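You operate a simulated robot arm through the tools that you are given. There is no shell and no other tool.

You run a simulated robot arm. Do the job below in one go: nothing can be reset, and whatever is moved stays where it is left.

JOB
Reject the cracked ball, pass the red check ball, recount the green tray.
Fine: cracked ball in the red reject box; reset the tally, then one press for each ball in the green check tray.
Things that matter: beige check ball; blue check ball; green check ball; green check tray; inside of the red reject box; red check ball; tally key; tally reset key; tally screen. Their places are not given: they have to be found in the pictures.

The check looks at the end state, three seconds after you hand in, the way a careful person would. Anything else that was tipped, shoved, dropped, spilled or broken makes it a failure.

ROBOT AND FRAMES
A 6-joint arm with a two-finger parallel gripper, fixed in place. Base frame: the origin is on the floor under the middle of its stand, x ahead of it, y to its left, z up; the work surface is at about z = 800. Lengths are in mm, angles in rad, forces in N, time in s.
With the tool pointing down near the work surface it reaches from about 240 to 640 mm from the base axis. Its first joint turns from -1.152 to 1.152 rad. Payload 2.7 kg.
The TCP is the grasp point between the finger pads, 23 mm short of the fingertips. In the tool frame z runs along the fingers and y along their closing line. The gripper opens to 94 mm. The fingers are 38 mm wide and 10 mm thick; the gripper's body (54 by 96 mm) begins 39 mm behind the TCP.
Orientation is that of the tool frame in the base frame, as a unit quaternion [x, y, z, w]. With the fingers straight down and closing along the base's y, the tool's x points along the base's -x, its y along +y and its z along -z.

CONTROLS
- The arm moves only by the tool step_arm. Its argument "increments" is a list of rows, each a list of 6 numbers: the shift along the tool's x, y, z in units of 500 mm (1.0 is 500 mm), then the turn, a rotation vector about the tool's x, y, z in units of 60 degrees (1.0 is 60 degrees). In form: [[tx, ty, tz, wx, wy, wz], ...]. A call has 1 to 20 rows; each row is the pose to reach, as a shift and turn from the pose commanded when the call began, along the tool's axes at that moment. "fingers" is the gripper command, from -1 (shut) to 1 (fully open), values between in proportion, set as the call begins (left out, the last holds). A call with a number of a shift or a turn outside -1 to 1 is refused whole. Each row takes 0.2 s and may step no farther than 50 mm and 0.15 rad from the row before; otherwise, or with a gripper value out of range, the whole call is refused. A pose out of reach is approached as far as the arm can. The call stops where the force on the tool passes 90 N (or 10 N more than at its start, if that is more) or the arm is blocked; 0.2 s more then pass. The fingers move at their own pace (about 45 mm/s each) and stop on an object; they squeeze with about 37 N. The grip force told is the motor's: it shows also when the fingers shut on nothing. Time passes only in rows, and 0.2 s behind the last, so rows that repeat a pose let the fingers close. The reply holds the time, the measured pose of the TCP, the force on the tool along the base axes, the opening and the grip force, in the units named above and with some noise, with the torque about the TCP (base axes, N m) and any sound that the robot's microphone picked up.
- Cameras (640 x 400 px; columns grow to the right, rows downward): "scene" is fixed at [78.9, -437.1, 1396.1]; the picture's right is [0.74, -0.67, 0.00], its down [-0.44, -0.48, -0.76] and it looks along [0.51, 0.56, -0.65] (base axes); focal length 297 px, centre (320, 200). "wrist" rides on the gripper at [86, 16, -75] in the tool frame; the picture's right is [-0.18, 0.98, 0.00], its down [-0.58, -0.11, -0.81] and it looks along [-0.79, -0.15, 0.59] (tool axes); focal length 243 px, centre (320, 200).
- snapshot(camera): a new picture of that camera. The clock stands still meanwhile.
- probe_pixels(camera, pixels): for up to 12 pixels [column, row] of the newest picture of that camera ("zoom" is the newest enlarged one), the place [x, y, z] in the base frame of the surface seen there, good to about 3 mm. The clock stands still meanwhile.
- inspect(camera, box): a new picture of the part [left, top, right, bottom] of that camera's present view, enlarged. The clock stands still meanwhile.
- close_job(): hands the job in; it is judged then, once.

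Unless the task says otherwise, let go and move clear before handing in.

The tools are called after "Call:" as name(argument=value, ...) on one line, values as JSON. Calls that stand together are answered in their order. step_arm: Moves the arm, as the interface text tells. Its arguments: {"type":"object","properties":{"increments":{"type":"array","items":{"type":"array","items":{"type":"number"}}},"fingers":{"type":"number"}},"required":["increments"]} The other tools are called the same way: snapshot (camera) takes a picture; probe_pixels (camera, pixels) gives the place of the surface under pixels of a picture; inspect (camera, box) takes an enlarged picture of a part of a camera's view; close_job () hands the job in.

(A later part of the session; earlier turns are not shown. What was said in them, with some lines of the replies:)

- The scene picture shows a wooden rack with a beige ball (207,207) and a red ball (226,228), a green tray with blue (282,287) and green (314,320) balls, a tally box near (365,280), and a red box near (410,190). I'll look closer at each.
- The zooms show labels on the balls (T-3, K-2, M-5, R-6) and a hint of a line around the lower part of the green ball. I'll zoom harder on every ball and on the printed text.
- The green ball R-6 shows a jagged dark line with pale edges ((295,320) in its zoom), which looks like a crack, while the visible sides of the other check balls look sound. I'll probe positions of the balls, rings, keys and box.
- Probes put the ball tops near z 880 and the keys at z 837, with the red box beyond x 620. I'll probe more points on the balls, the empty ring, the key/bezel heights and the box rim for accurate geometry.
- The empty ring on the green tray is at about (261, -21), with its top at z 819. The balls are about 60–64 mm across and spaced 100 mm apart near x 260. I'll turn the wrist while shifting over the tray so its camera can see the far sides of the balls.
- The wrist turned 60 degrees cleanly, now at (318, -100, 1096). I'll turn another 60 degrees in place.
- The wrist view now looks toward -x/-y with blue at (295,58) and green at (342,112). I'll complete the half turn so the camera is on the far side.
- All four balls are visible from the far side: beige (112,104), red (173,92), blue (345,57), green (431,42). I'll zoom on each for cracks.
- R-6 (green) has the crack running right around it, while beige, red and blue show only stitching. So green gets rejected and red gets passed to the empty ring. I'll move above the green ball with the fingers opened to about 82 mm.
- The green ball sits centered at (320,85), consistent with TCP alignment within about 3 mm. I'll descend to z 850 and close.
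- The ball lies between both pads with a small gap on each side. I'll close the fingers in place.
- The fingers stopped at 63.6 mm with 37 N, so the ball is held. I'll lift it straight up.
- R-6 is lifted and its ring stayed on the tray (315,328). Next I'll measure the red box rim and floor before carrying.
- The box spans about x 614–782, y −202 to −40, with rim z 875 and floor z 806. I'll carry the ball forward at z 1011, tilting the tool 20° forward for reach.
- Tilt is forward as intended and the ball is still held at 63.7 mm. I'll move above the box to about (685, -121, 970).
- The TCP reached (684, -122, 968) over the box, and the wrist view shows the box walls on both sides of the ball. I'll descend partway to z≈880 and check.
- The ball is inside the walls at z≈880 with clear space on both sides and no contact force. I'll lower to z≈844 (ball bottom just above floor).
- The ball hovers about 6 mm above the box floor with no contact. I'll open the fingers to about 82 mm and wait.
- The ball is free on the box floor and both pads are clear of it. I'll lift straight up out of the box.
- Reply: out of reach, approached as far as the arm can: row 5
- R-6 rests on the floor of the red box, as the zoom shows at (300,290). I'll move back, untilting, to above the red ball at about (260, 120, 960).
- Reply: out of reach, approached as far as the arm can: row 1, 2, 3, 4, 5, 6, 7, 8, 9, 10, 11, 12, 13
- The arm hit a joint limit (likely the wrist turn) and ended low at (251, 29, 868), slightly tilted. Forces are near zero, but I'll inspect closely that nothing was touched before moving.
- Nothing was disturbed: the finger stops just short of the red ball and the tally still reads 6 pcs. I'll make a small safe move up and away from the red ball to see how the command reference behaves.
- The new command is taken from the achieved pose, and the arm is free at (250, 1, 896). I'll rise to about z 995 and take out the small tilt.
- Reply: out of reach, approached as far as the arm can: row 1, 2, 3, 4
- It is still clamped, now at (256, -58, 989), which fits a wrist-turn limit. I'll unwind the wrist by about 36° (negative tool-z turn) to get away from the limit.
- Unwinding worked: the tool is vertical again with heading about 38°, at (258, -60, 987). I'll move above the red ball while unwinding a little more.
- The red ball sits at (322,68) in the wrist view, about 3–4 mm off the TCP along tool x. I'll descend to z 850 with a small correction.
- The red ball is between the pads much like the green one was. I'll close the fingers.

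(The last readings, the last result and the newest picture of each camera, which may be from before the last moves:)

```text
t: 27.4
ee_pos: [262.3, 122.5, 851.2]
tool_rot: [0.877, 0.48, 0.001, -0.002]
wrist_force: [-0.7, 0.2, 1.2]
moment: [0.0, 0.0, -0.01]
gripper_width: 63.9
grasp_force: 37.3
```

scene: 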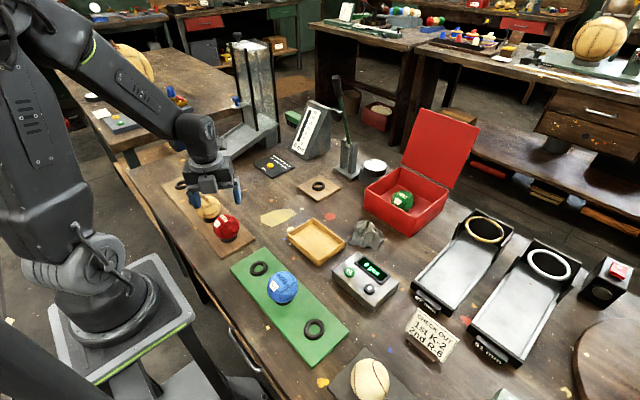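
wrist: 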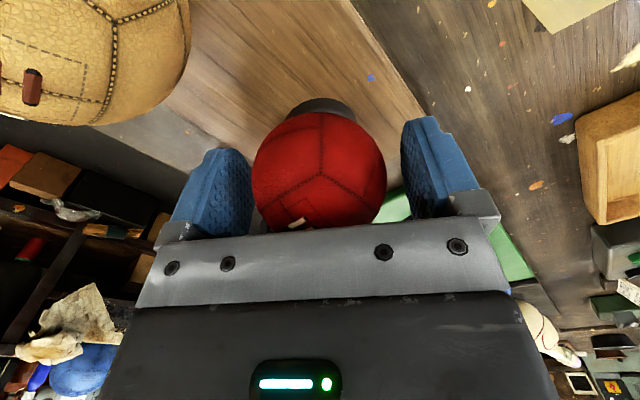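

The red ball is gripped (63.9 mm, 37 N). I'll lift it straight up.

Call:
step_arm(increments=[[0, 0, -0.03, 0, 0, 0], [0, 0, -0.09, 0, 0, 0], [0, 0, -0.16, 0, 0, 0], [0, 0, -0.22, 0, 0, 0], [0, 0, -0.22, 0, 0, 0]])

Call:
snapshot(camera="scene")

Call:
snapshot(camera="wrist")

```text
t: 28.6
ee_pos: [263.1, 122.7, 962.2]
tool_rot: [0.877, 0.48, 0.001, -0.002]
wrist_force: [-0.6, -0.4, -2.6]
moment: [-0.07, 0.01, 0.0]
gripper_width: 63.9
grasp_force: 37.1
```

```text
taken
```

scene: 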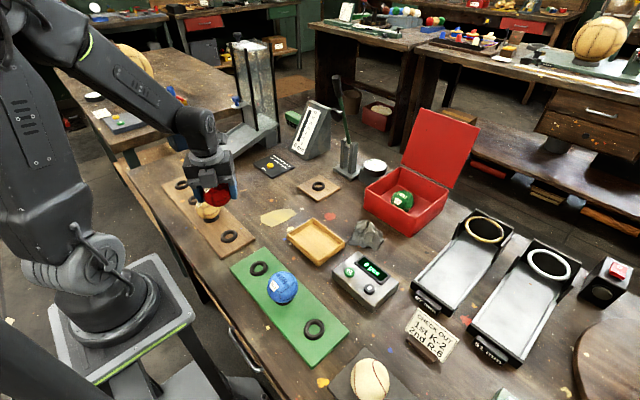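

```text
taken
```

wrist: 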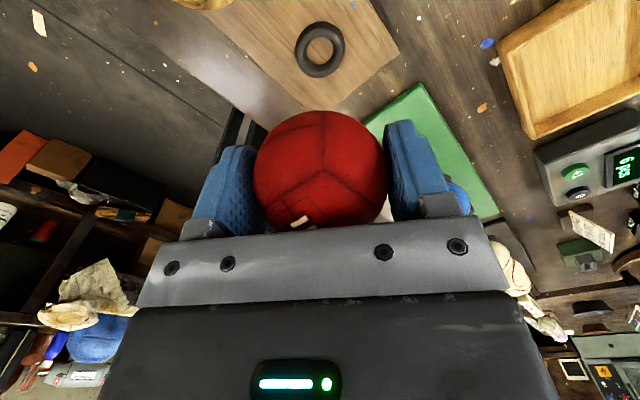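

The red ball is lifted, its ring stayed in place (230,236), and the rest is untouched. I'll probe both rings the same way to get the exact shift between them.

Call:
inspect(camera="scene", box=[212, 216, 276, 256])

Call:
probe_pixels(camera="zoom", pixels=[[180, 195], [180, 205], [180, 215], [100, 200], [260, 195], [180, 145], [180, 255]])

Call:
inspect(camera="scene", box=[227, 248, 291, 288])

```text
10.00 times, centred on (244, 236) of scene
```

zoom: 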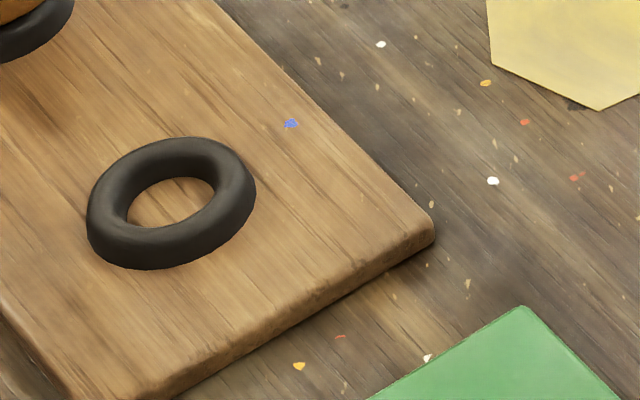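

```text
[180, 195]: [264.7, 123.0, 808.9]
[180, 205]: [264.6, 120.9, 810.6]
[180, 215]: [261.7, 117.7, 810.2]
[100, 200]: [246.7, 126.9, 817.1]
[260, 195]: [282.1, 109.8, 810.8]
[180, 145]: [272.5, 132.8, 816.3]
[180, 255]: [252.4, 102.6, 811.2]
```

```text
10.00 times, centred on (259, 268) of scene
```

zoom: 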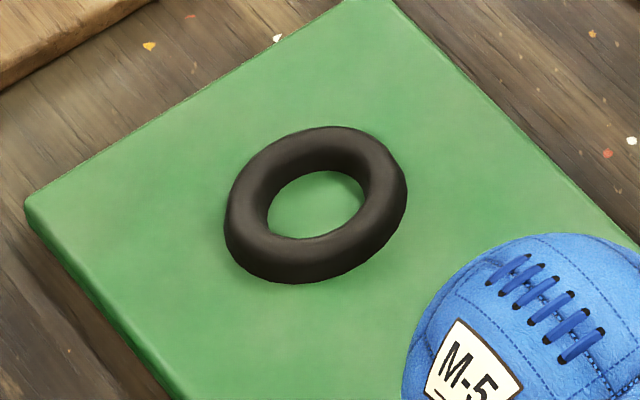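

Both ring outlines give a shift of about (+0.5, −139.5) mm from the rack ring to the empty tray ring. I'll carry the red ball over to above that ring at z 962.

Call:
step_arm(increments=[[-0.059, 0.0377, 0, 0, 0, 0], [-0.1185, 0.0754, 0, 0, 0, 0], [-0.178, 0.1131, 0, 0, 0, 0], [-0.237, 0.1508, 0, 0, 0, 0], [-0.237, 0.1508, 0, 0, 0, 0]])

Call:
snapshot(camera="scene")

Call:
snapshot(camera="wrist")

```text
t: 29.8
ee_pos: [262.6, -19.4, 959.7]
tool_rot: [0.878, 0.48, 0.001, 0.0]
wrist_force: [1.2, 0.9, -1.3]
moment: [-0.02, -0.03, -0.02]
gripper_width: 64.1
grasp_force: 37.2
```

```text
taken
```

scene: 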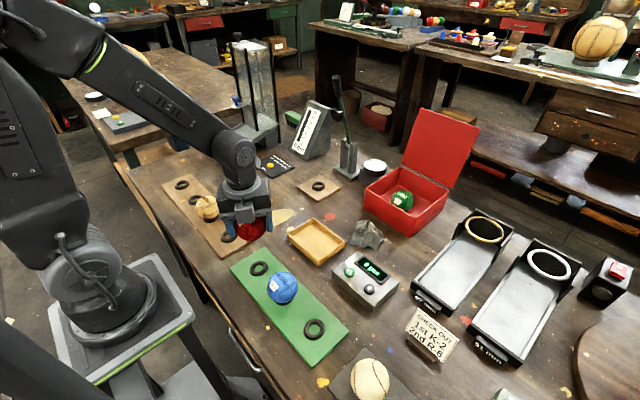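

```text
taken
```

wrist: 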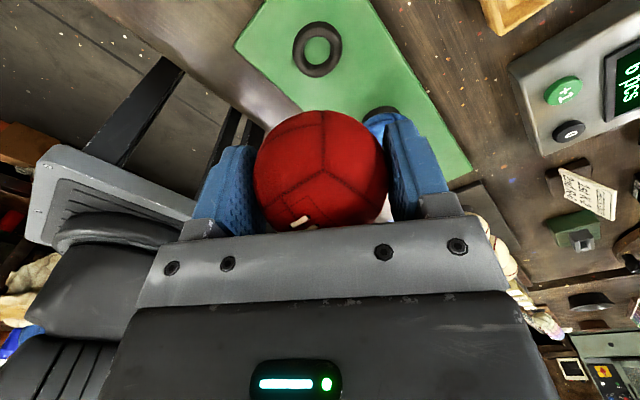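

In the wrist view the tray ring (317,49) sits almost exactly where the rack ring was after lifting (319.5,49), about 2 mm off in tool y. I'll correct that and lower, first to about 15 mm above seat.

Call:
step_arm(increments=[[0, -0.003, 0.05, 0, 0, 0], [0, -0.003, 0.1, 0, 0, 0], [0, -0.003, 0.15, 0, 0, 0], [0, -0.003, 0.185, 0, 0, 0], [0, -0.003, 0.185, 0, 0, 0]])

Call:
inspect(camera="scene", box=[210, 210, 330, 310])

Call:
snapshot(camera="wrist")

```text
t: 31.0
ee_pos: [259.2, -19.6, 867.9]
tool_rot: [0.878, 0.479, 0.0, -0.001]
wrist_force: [0.7, 0.3, -1.3]
moment: [0.02, -0.02, 0.03]
gripper_width: 63.9
grasp_force: 37.0
```

```text
4.00 times, centred on (270, 260) of scene
```

zoom: 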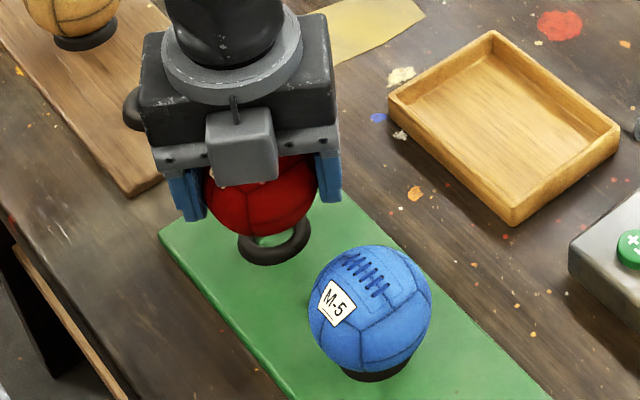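

```text
taken
```

wrist: 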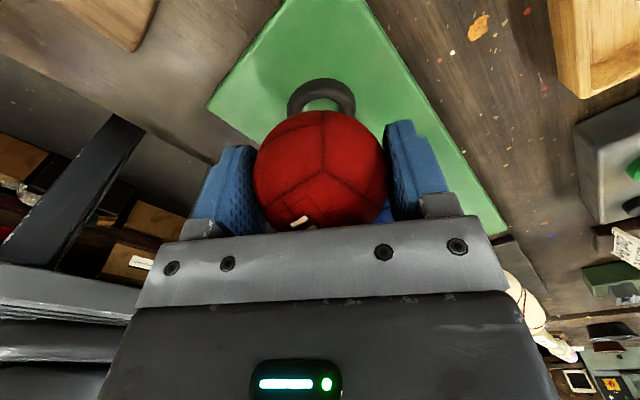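

The red ball is centered over the ring at z≈868 (ring at (321,97), ball at (321,170) in the wrist view). I'll lower the last 13 mm in small steps.

Call:
step_arm(increments=[[0, 0, 0.012, 0, 0, 0], [0, 0, 0.02, 0, 0, 0], [0, 0, 0.027, 0, 0, 0], [0, 0, 0.027, 0, 0, 0]])

Call:
inspect(camera="scene", box=[210, 210, 330, 310])

```text
t: 32.0
ee_pos: [260.2, -17.1, 854.7]
tool_rot: [0.877, 0.481, 0.001, -0.001]
wrist_force: [1.2, -1.3, -1.8]
moment: [0.0, -0.01, 0.0]
gripper_width: 64.1
grasp_force: 37.1
```

```text
4.00 times, centred on (270, 260) of scene
```

zoom: 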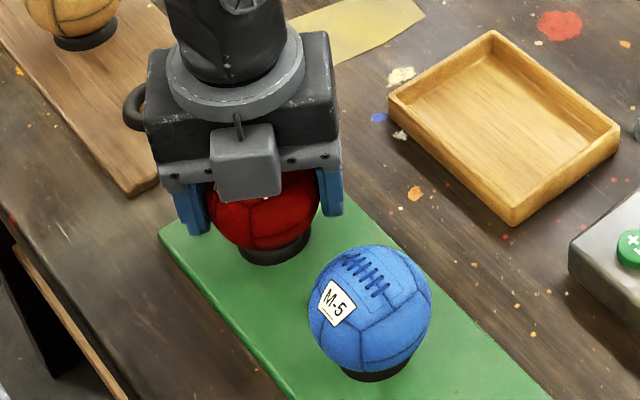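

There is no contact yet at z 854.7 (force z −1.8 is just the weight). I'll lower another 2 mm and check.

Call:
step_arm(increments=[[0, 0, 0.002, 0, 0, 0], [0, 0, 0.004, 0, 0, 0], [0, 0, 0.004, 0, 0, 0]])

```text
t: 32.8
ee_pos: [260.7, -17.4, 853.0]
tool_rot: [0.877, 0.48, 0.001, -0.001]
wrist_force: [0.8, -0.5, -1.4]
moment: [-0.01, 0.02, -0.01]
gripper_width: 63.9
grasp_force: 37.3
```

It is within about a millimetre of seating. I'll release the ball.

Call:
step_arm(increments=[[0, 0, 0, 0, 0, 0], [0, 0, 0, 0, 0, 0], [0, 0, 0, 0, 0, 0], [0, 0, 0, 0, 0, 0], [0, 0, 0, 0, 0, 0]], fingers=0.745)

Call:
snapshot(camera="wrist")

Call:
inspect(camera="scene", box=[210, 210, 330, 310])

```text
t: 34.0
ee_pos: [260.9, -17.1, 853.3]
tool_rot: [0.877, 0.481, 0.0, -0.001]
wrist_force: [0.7, -1.0, -0.3]
moment: [-0.01, -0.01, 0.0]
gripper_width: 81.9
grasp_force: 0.0
```

```text
taken
```

wrist: 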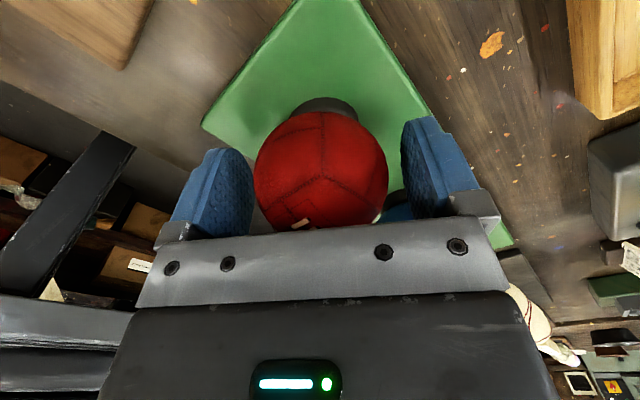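

```text
4.00 times, centred on (270, 260) of scene
```

zoom: 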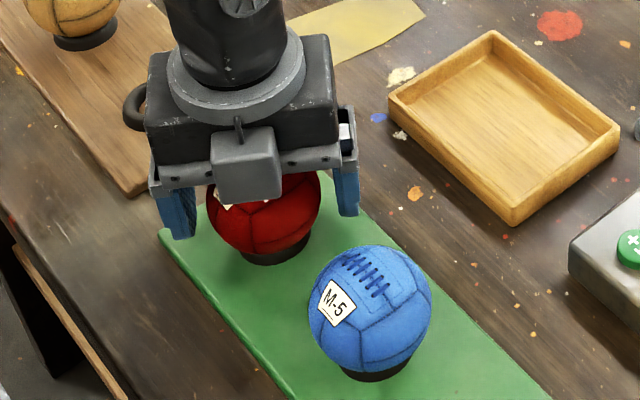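

The ball sits seated in its ring with the pads clear on both sides. I'll lift straight up.

Call:
step_arm(increments=[[0, 0, -0.03, 0, 0, 0], [0, 0, -0.09, 0, 0, 0], [0, 0, -0.17, 0, 0, 0], [0, 0, -0.25, 0, 0, 0]])

Call:
snapshot(camera="scene")

Call:
snapshot(camera="wrist")

```text
t: 35.0
ee_pos: [262.2, -19.4, 979.3]
tool_rot: [0.877, 0.48, 0.0, -0.002]
wrist_force: [-0.5, 0.5, 0.1]
moment: [0.02, 0.0, -0.01]
gripper_width: 82.0
grasp_force: 0.0
```

```text
taken
```

scene: 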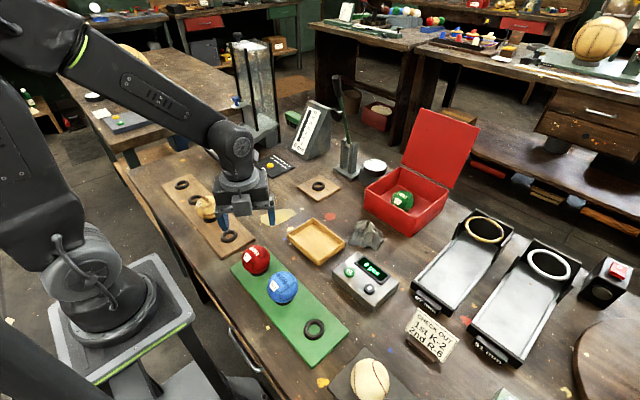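

```text
taken
```

wrist: 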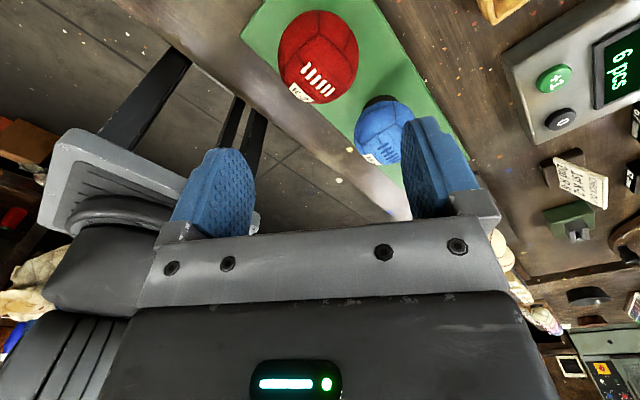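

The red ball sits in its ring next to blue; the tray now holds two balls, red and blue. Now I'll measure the tally keys and the screen bezel closely.

Call:
inspect(camera="scene", box=[328, 245, 408, 315])

```text
5.71 times, centred on (368, 280) of scene
```

zoom: 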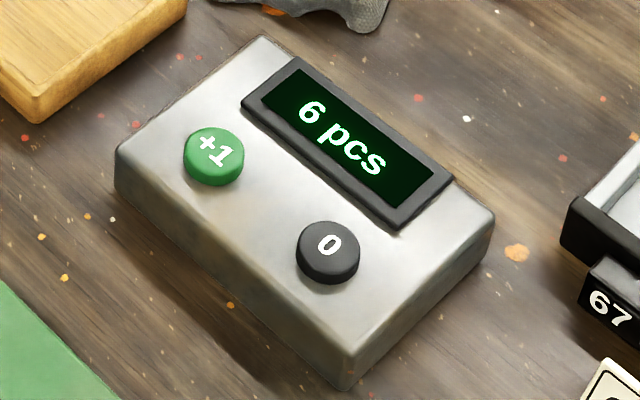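

Call:
probe_pixels(camera="zoom", pixels=[[214, 152], [200, 150], [228, 158], [329, 248], [312, 243], [345, 255], [270, 118], [330, 175], [395, 215], [180, 190], [260, 230], [350, 300]])

Call:
probe_pixels(camera="zoom", pixels=[[214, 135], [214, 165], [329, 230], [329, 262], [297, 60], [445, 180], [340, 130], [250, 105], [262, 40], [470, 220]])

```text
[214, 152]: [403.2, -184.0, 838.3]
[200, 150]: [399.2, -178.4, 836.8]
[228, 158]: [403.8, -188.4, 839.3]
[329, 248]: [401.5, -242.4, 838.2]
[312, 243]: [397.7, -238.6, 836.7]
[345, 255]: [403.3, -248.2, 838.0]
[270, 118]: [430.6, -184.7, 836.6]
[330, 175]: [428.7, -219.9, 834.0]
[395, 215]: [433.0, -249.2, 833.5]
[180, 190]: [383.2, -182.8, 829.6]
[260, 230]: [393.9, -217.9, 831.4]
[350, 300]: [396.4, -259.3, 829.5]
```

```text
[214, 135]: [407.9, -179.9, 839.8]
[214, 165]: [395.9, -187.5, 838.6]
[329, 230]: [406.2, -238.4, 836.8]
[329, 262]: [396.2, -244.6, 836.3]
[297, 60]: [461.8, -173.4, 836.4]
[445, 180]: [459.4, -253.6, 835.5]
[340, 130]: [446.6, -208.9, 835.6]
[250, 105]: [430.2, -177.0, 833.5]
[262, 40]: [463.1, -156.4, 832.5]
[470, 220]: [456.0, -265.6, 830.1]
```

The key tops are at z≈838 with +1 at (402,−183.5) and 0 at (401,−242), and the bezel starts at x≈428. I'll shut the fingers and move above the 0 key at z≈900, turning the narrow side toward the screen.

Call:
step_arm(increments=[[-0.0323, 0.0681, 0.0224, 0, 0, -0.078], [-0.0647, 0.1361, 0.0449, 0, 0, -0.156], [-0.097, 0.2042, 0.0673, 0, 0, -0.234], [-0.1293, 0.2723, 0.0897, 0, 0, -0.311], [-0.1616, 0.3404, 0.1121, 0, 0, -0.389], [-0.194, 0.4084, 0.1346, 0, 0, -0.467], [-0.2263, 0.4765, 0.157, 0, 0, -0.545], [-0.2263, 0.4765, 0.157, 0, 0, -0.545]], fingers=-1)

Call:
snapshot(camera="scene")

Call:
snapshot(camera="wrist")

```text
t: 36.8
ee_pos: [399.3, -243.8, 897.5]
tool_rot: [0.706, 0.708, 0.0, -0.003]
wrist_force: [0.1, 0.5, 0.0]
moment: [-0.02, -0.02, 0.0]
gripper_width: 0.2
grasp_force: 37.1
```

```text
taken
```

scene: 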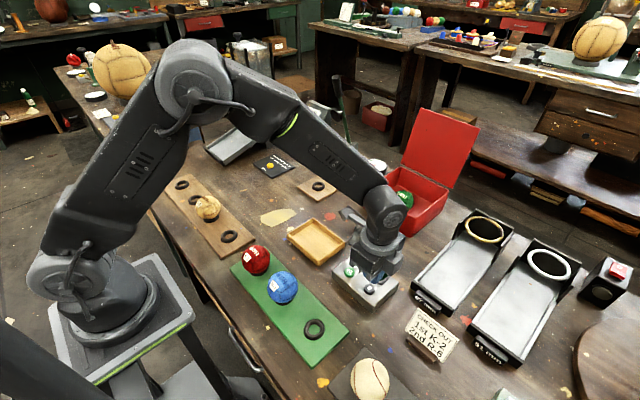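

```text
taken
```

wrist: 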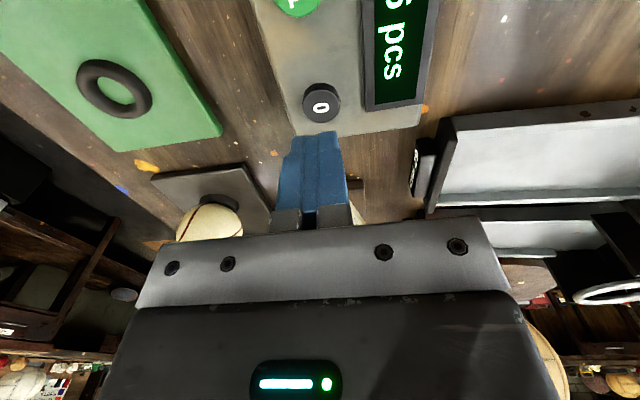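

The 0 key sits at (320,105) in the wrist view, which lines up with the closed fingertips within about 2 mm. I'll descend to just above the key (tip at z≈841).

Call:
step_arm(increments=[[0.002, 0.002, 0.03, 0, 0, 0], [0.002, 0.002, 0.055, 0, 0, 0], [0.002, 0.002, 0.066, 0, 0, 0], [0.002, 0.002, 0.066, 0, 0, 0]])

Call:
snapshot(camera="wrist")

Call:
inspect(camera="scene", box=[328, 245, 408, 315])

```text
t: 37.8
ee_pos: [402.3, -241.4, 864.1]
tool_rot: [0.707, 0.708, 0.002, -0.001]
wrist_force: [0.8, 0.3, -1.4]
moment: [0.0, -0.02, 0.01]
gripper_width: 0.1
grasp_force: 37.3
```

```text
taken
```

wrist: 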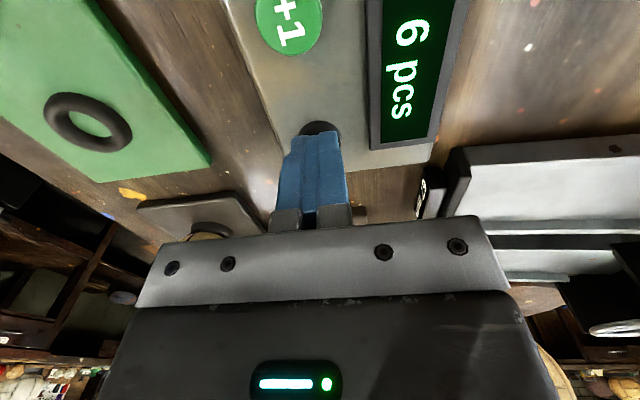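

```text
5.71 times, centred on (368, 280) of scene
```

zoom: 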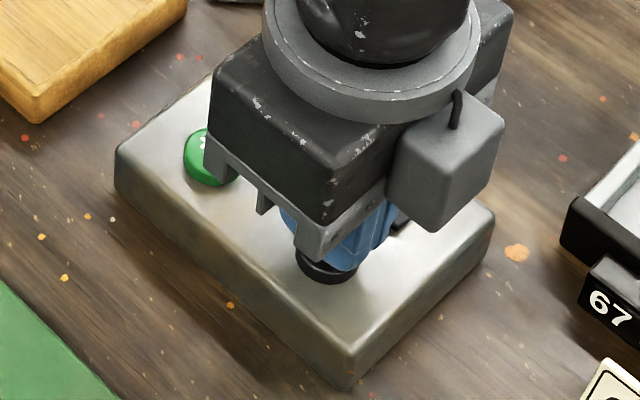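

The fingertips are over the 0 key and the wrist camera can read "6 pcs". I'll press down by small steps, watching force.

Call:
step_arm(increments=[[0, 0, 0.004, 0, 0, 0], [0, 0, 0.008, 0, 0, 0]])

Call:
snapshot(camera="wrist")

```text
t: 38.4
ee_pos: [400.2, -240.6, 860.2]
tool_rot: [0.706, 0.708, 0.001, -0.001]
wrist_force: [0.1, 0.2, 0.2]
moment: [-0.03, 0.05, -0.01]
gripper_width: 0.0
grasp_force: 37.1
```

```text
taken
```

wrist: 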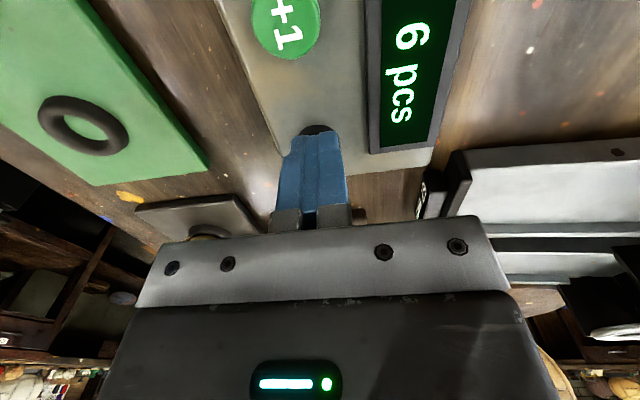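

No contact force yet at z 860 and the screen still shows 6 pcs. I'll press 2 mm further.

Call:
step_arm(increments=[[0, 0, 0.002, 0, 0, 0], [0, 0, 0.004, 0, 0, 0]])

Call:
snapshot(camera="wrist")

```text
t: 39.0
ee_pos: [400.7, -240.6, 859.0]
tool_rot: [0.706, 0.708, 0.001, 0.0]
wrist_force: [0.9, 0.7, 0.9]
moment: [-0.01, 0.0, -0.03]
gripper_width: 0.0
grasp_force: 37.6
```

```text
taken
```

wrist: 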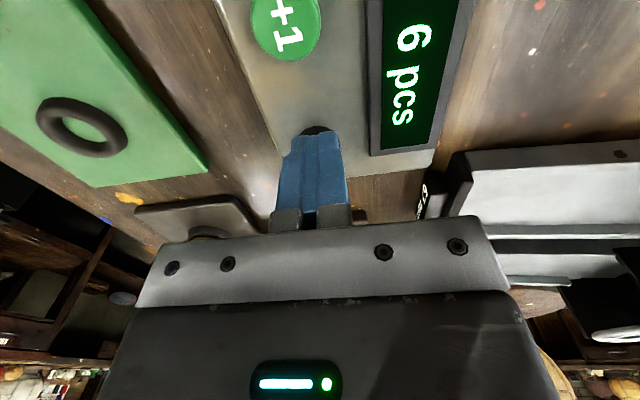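

Force is around 1 N at z 859 with no change on the screen. Another 2 mm down.

Call:
step_arm(increments=[[0, 0, 0.002, 0, 0, 0], [0, 0, 0.004, 0, 0, 0]])

Call:
snapshot(camera="wrist")

```text
t: 39.6
ee_pos: [401.4, -240.8, 857.6]
tool_rot: [0.707, 0.707, 0.001, -0.001]
wrist_force: [-0.6, -1.3, 1.9]
moment: [-0.03, 0.03, -0.02]
gripper_width: 0.0
grasp_force: 37.5
heard: click
```

```text
taken
```

wrist: 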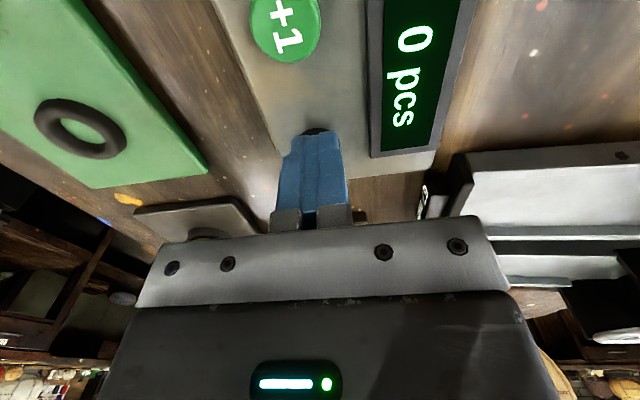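

A click sounded and the screen now reads "0 pcs". I'll lift off and move over to above the +1 key.

Call:
step_arm(increments=[[0, 0, -0.02, 0, 0, 0], [0, 0, -0.046, 0, 0, 0], [0.058, 0.001, -0.046, 0, 0, 0], [0.115, 0.002, -0.046, 0, 0, 0], [0.115, 0.002, -0.046, 0, 0, 0]])

Call:
snapshot(camera="wrist")

Call:
inspect(camera="scene", box=[328, 225, 408, 315])

```text
t: 40.8
ee_pos: [401.8, -183.2, 881.9]
tool_rot: [0.707, 0.707, 0.001, -0.002]
wrist_force: [-0.4, 0.4, -0.4]
moment: [-0.01, -0.01, 0.03]
gripper_width: 0.0
grasp_force: 37.3
```

```text
taken
```

wrist: 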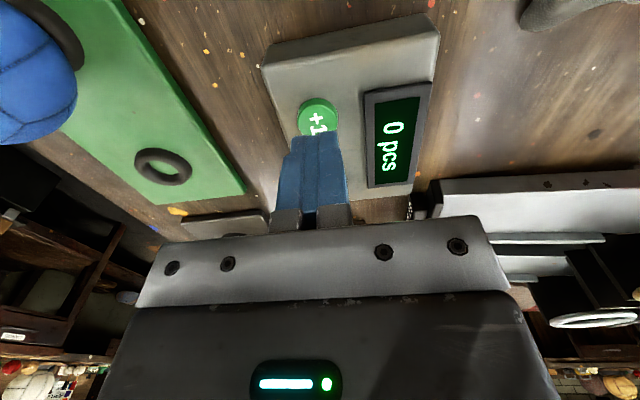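

```text
4.44 times, centred on (368, 270) of scene
```

zoom: 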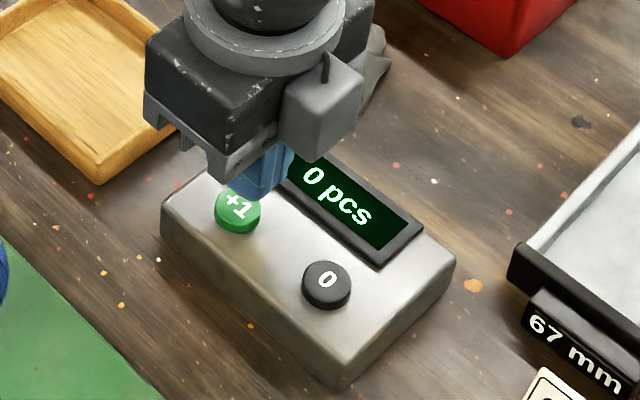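

The +1 key is centered under the fingertips and the screen reads 0 pcs. I'll press down to the same depth that clicked before.

Call:
step_arm(increments=[[0, 0, 0.02, 0, 0, 0], [0, 0, 0.034, 0, 0, 0], [0, 0, 0.04, 0, 0, 0], [0, 0, 0.044, 0, 0, 0]])

Call:
snapshot(camera="wrist")

```text
t: 41.8
ee_pos: [403.2, -182.3, 859.9]
tool_rot: [0.707, 0.708, 0.001, -0.001]
wrist_force: [-0.7, -0.7, 0.2]
moment: [-0.01, 0.04, 0.02]
gripper_width: 0.0
grasp_force: 36.8
```

```text
taken
```

wrist: 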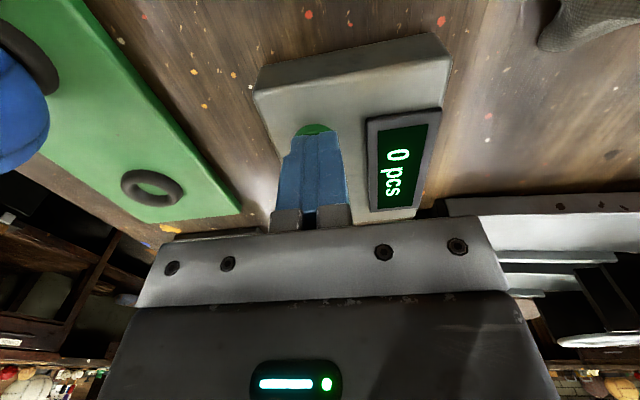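

No click yet at z≈860 and the screen is still 0 pcs. I'll press 2 mm more.

Call:
step_arm(increments=[[0, 0, 0.002, 0, 0, 0], [0, 0, 0.004, 0, 0, 0]])

Call:
snapshot(camera="wrist")

```text
t: 42.4
ee_pos: [402.5, -182.9, 855.8]
tool_rot: [0.706, 0.708, 0.001, -0.002]
wrist_force: [-0.7, 0.7, 2.5]
moment: [-0.01, 0.02, -0.01]
gripper_width: 0.2
grasp_force: 36.8
heard: click
```

```text
taken
```

wrist: 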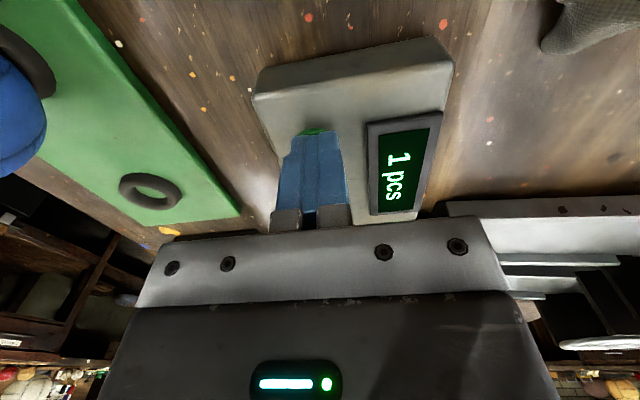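

A click sounded and the screen reads "1 pcs". I'll raise the fingers well clear to re-arm the key.

Call:
step_arm(increments=[[0, 0, -0.016, 0, 0, 0], [0, 0, -0.03, 0, 0, 0], [0, 0, -0.03, 0, 0, 0]])

Call:
inspect(camera="wrist", box=[240, 20, 480, 220])

```text
t: 43.2
ee_pos: [403.5, -183.6, 872.6]
tool_rot: [0.706, 0.708, 0.001, -0.001]
wrist_force: [-0.4, -0.3, -0.2]
moment: [0.03, -0.01, -0.01]
gripper_width: 0.0
grasp_force: 37.1
```

```text
2.00 times, centred on (360, 120) of wrist
```

zoom: 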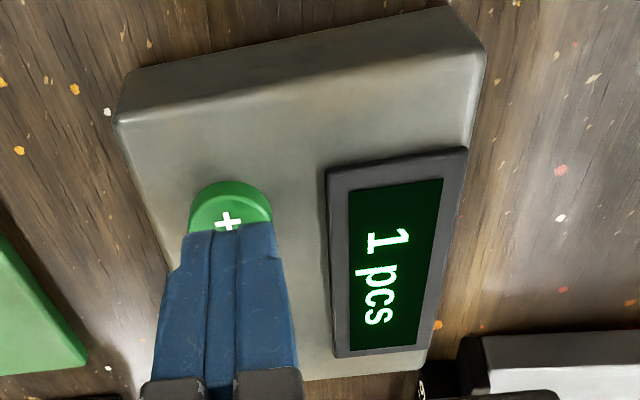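

The screen holds at 1 pcs and the key has popped back up. I'll press +1 a second time (blue and red make two balls in the tray).

Call:
step_arm(increments=[[0, 0, 0.016, 0, 0, 0], [0, 0, 0.026, 0, 0, 0], [0, 0, 0.03, 0, 0, 0]])

Call:
inspect(camera="wrist", box=[240, 20, 480, 220])

```text
t: 44.0
ee_pos: [402.5, -184.0, 856.6]
tool_rot: [0.706, 0.708, 0.001, 0.0]
wrist_force: [1.5, 1.0, 1.8]
moment: [-0.04, -0.02, 0.0]
gripper_width: 0.2
grasp_force: 37.3
heard: click
```

```text
2.00 times, centred on (360, 120) of wrist
```

zoom: 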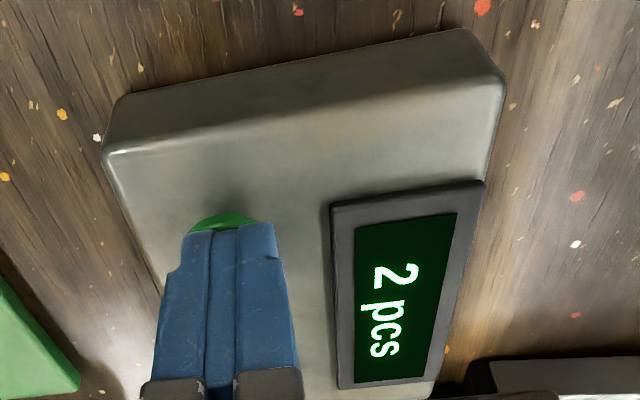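

One click, and the screen reads "2 pcs". I'll lift straight up well clear and review the whole scene.

Call:
step_arm(increments=[[0, 0, -0.03, 0, 0, 0], [0, 0, -0.1, 0, 0, 0], [0, 0, -0.2, 0, 0, 0], [0, 0, -0.3, 0, 0, 0], [0, 0, -0.38, 0, 0, 0]])

Call:
snapshot(camera="scene")

Call:
snapshot(camera="wrist")

Call:
inspect(camera="scene", box=[220, 220, 420, 350])

Call:
inspect(camera="scene", box=[340, 100, 480, 240])

```text
t: 45.2
ee_pos: [403.5, -184.4, 1046.0]
tool_rot: [0.707, 0.707, 0.001, -0.001]
wrist_force: [0.0, -0.3, 0.2]
moment: [-0.02, 0.01, 0.0]
gripper_width: 0.1
grasp_force: 36.7
```

```text
taken
```

scene: 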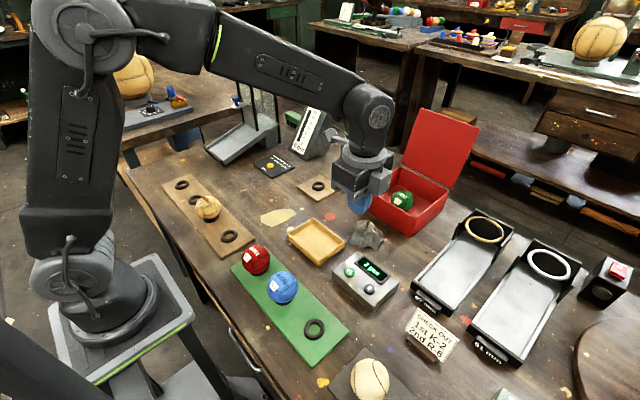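

```text
taken
```

wrist: 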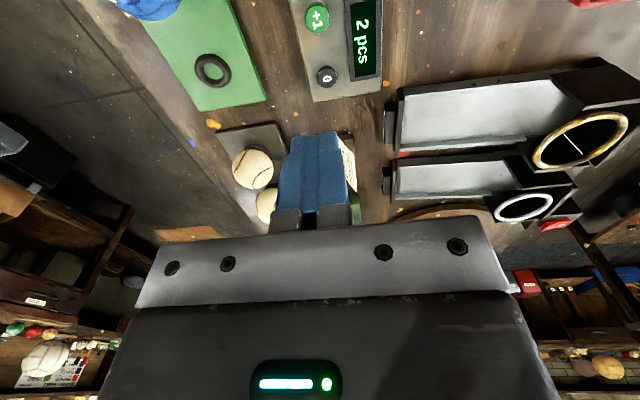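

```text
3.08 times, centred on (320, 285) of scene
```

zoom: 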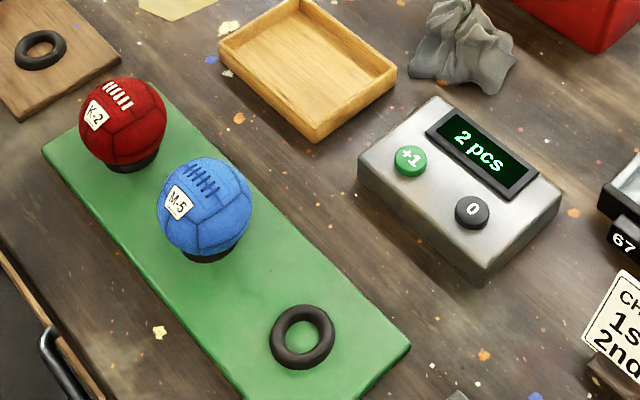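

```text
2.86 times, centred on (410, 170) of scene
```

zoom: 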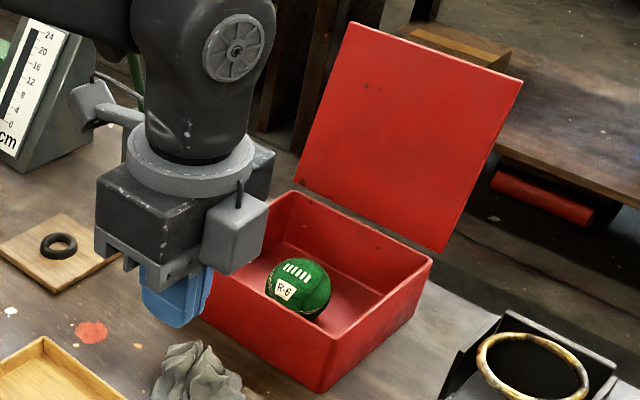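

Everything matches the job. The cracked green R-6 lies in the red box, red K-2 sits with blue M-5 in the green tray, the screen reads "2 pcs", and nothing else has moved. The arm is empty and clear, so I'm handing in.

Call:
close_job()

```text
The job is handed in.
```

The job is handed in, and the last pictures before hand-in showed everything in place:

- **Cracked ball:** the green ball (R-6) had a crack running right around it. It now lies on the floor of the red reject box.
- **Red ball:** I took "pass" to mean moving it to the green check tray. The red ball (K-2) now sits in the end ring there, next to the blue ball (M-5).
- **Tally:** I reset it to 0, then pressed once for each of the two balls in the tray. The screen reads "2 pcs".

On the way back from the box the arm hit a joint limit and stopped lower than planned, close to the red ball. The pictures and force readings showed that nothing was touched. The beige ball and everything else stayed where they were.

The "CHECK OUT 1st K-2, 2nd R-6" card wasn't part of the job text. I moved R-6 first and K-2 second, following the job's order rather than the card's.
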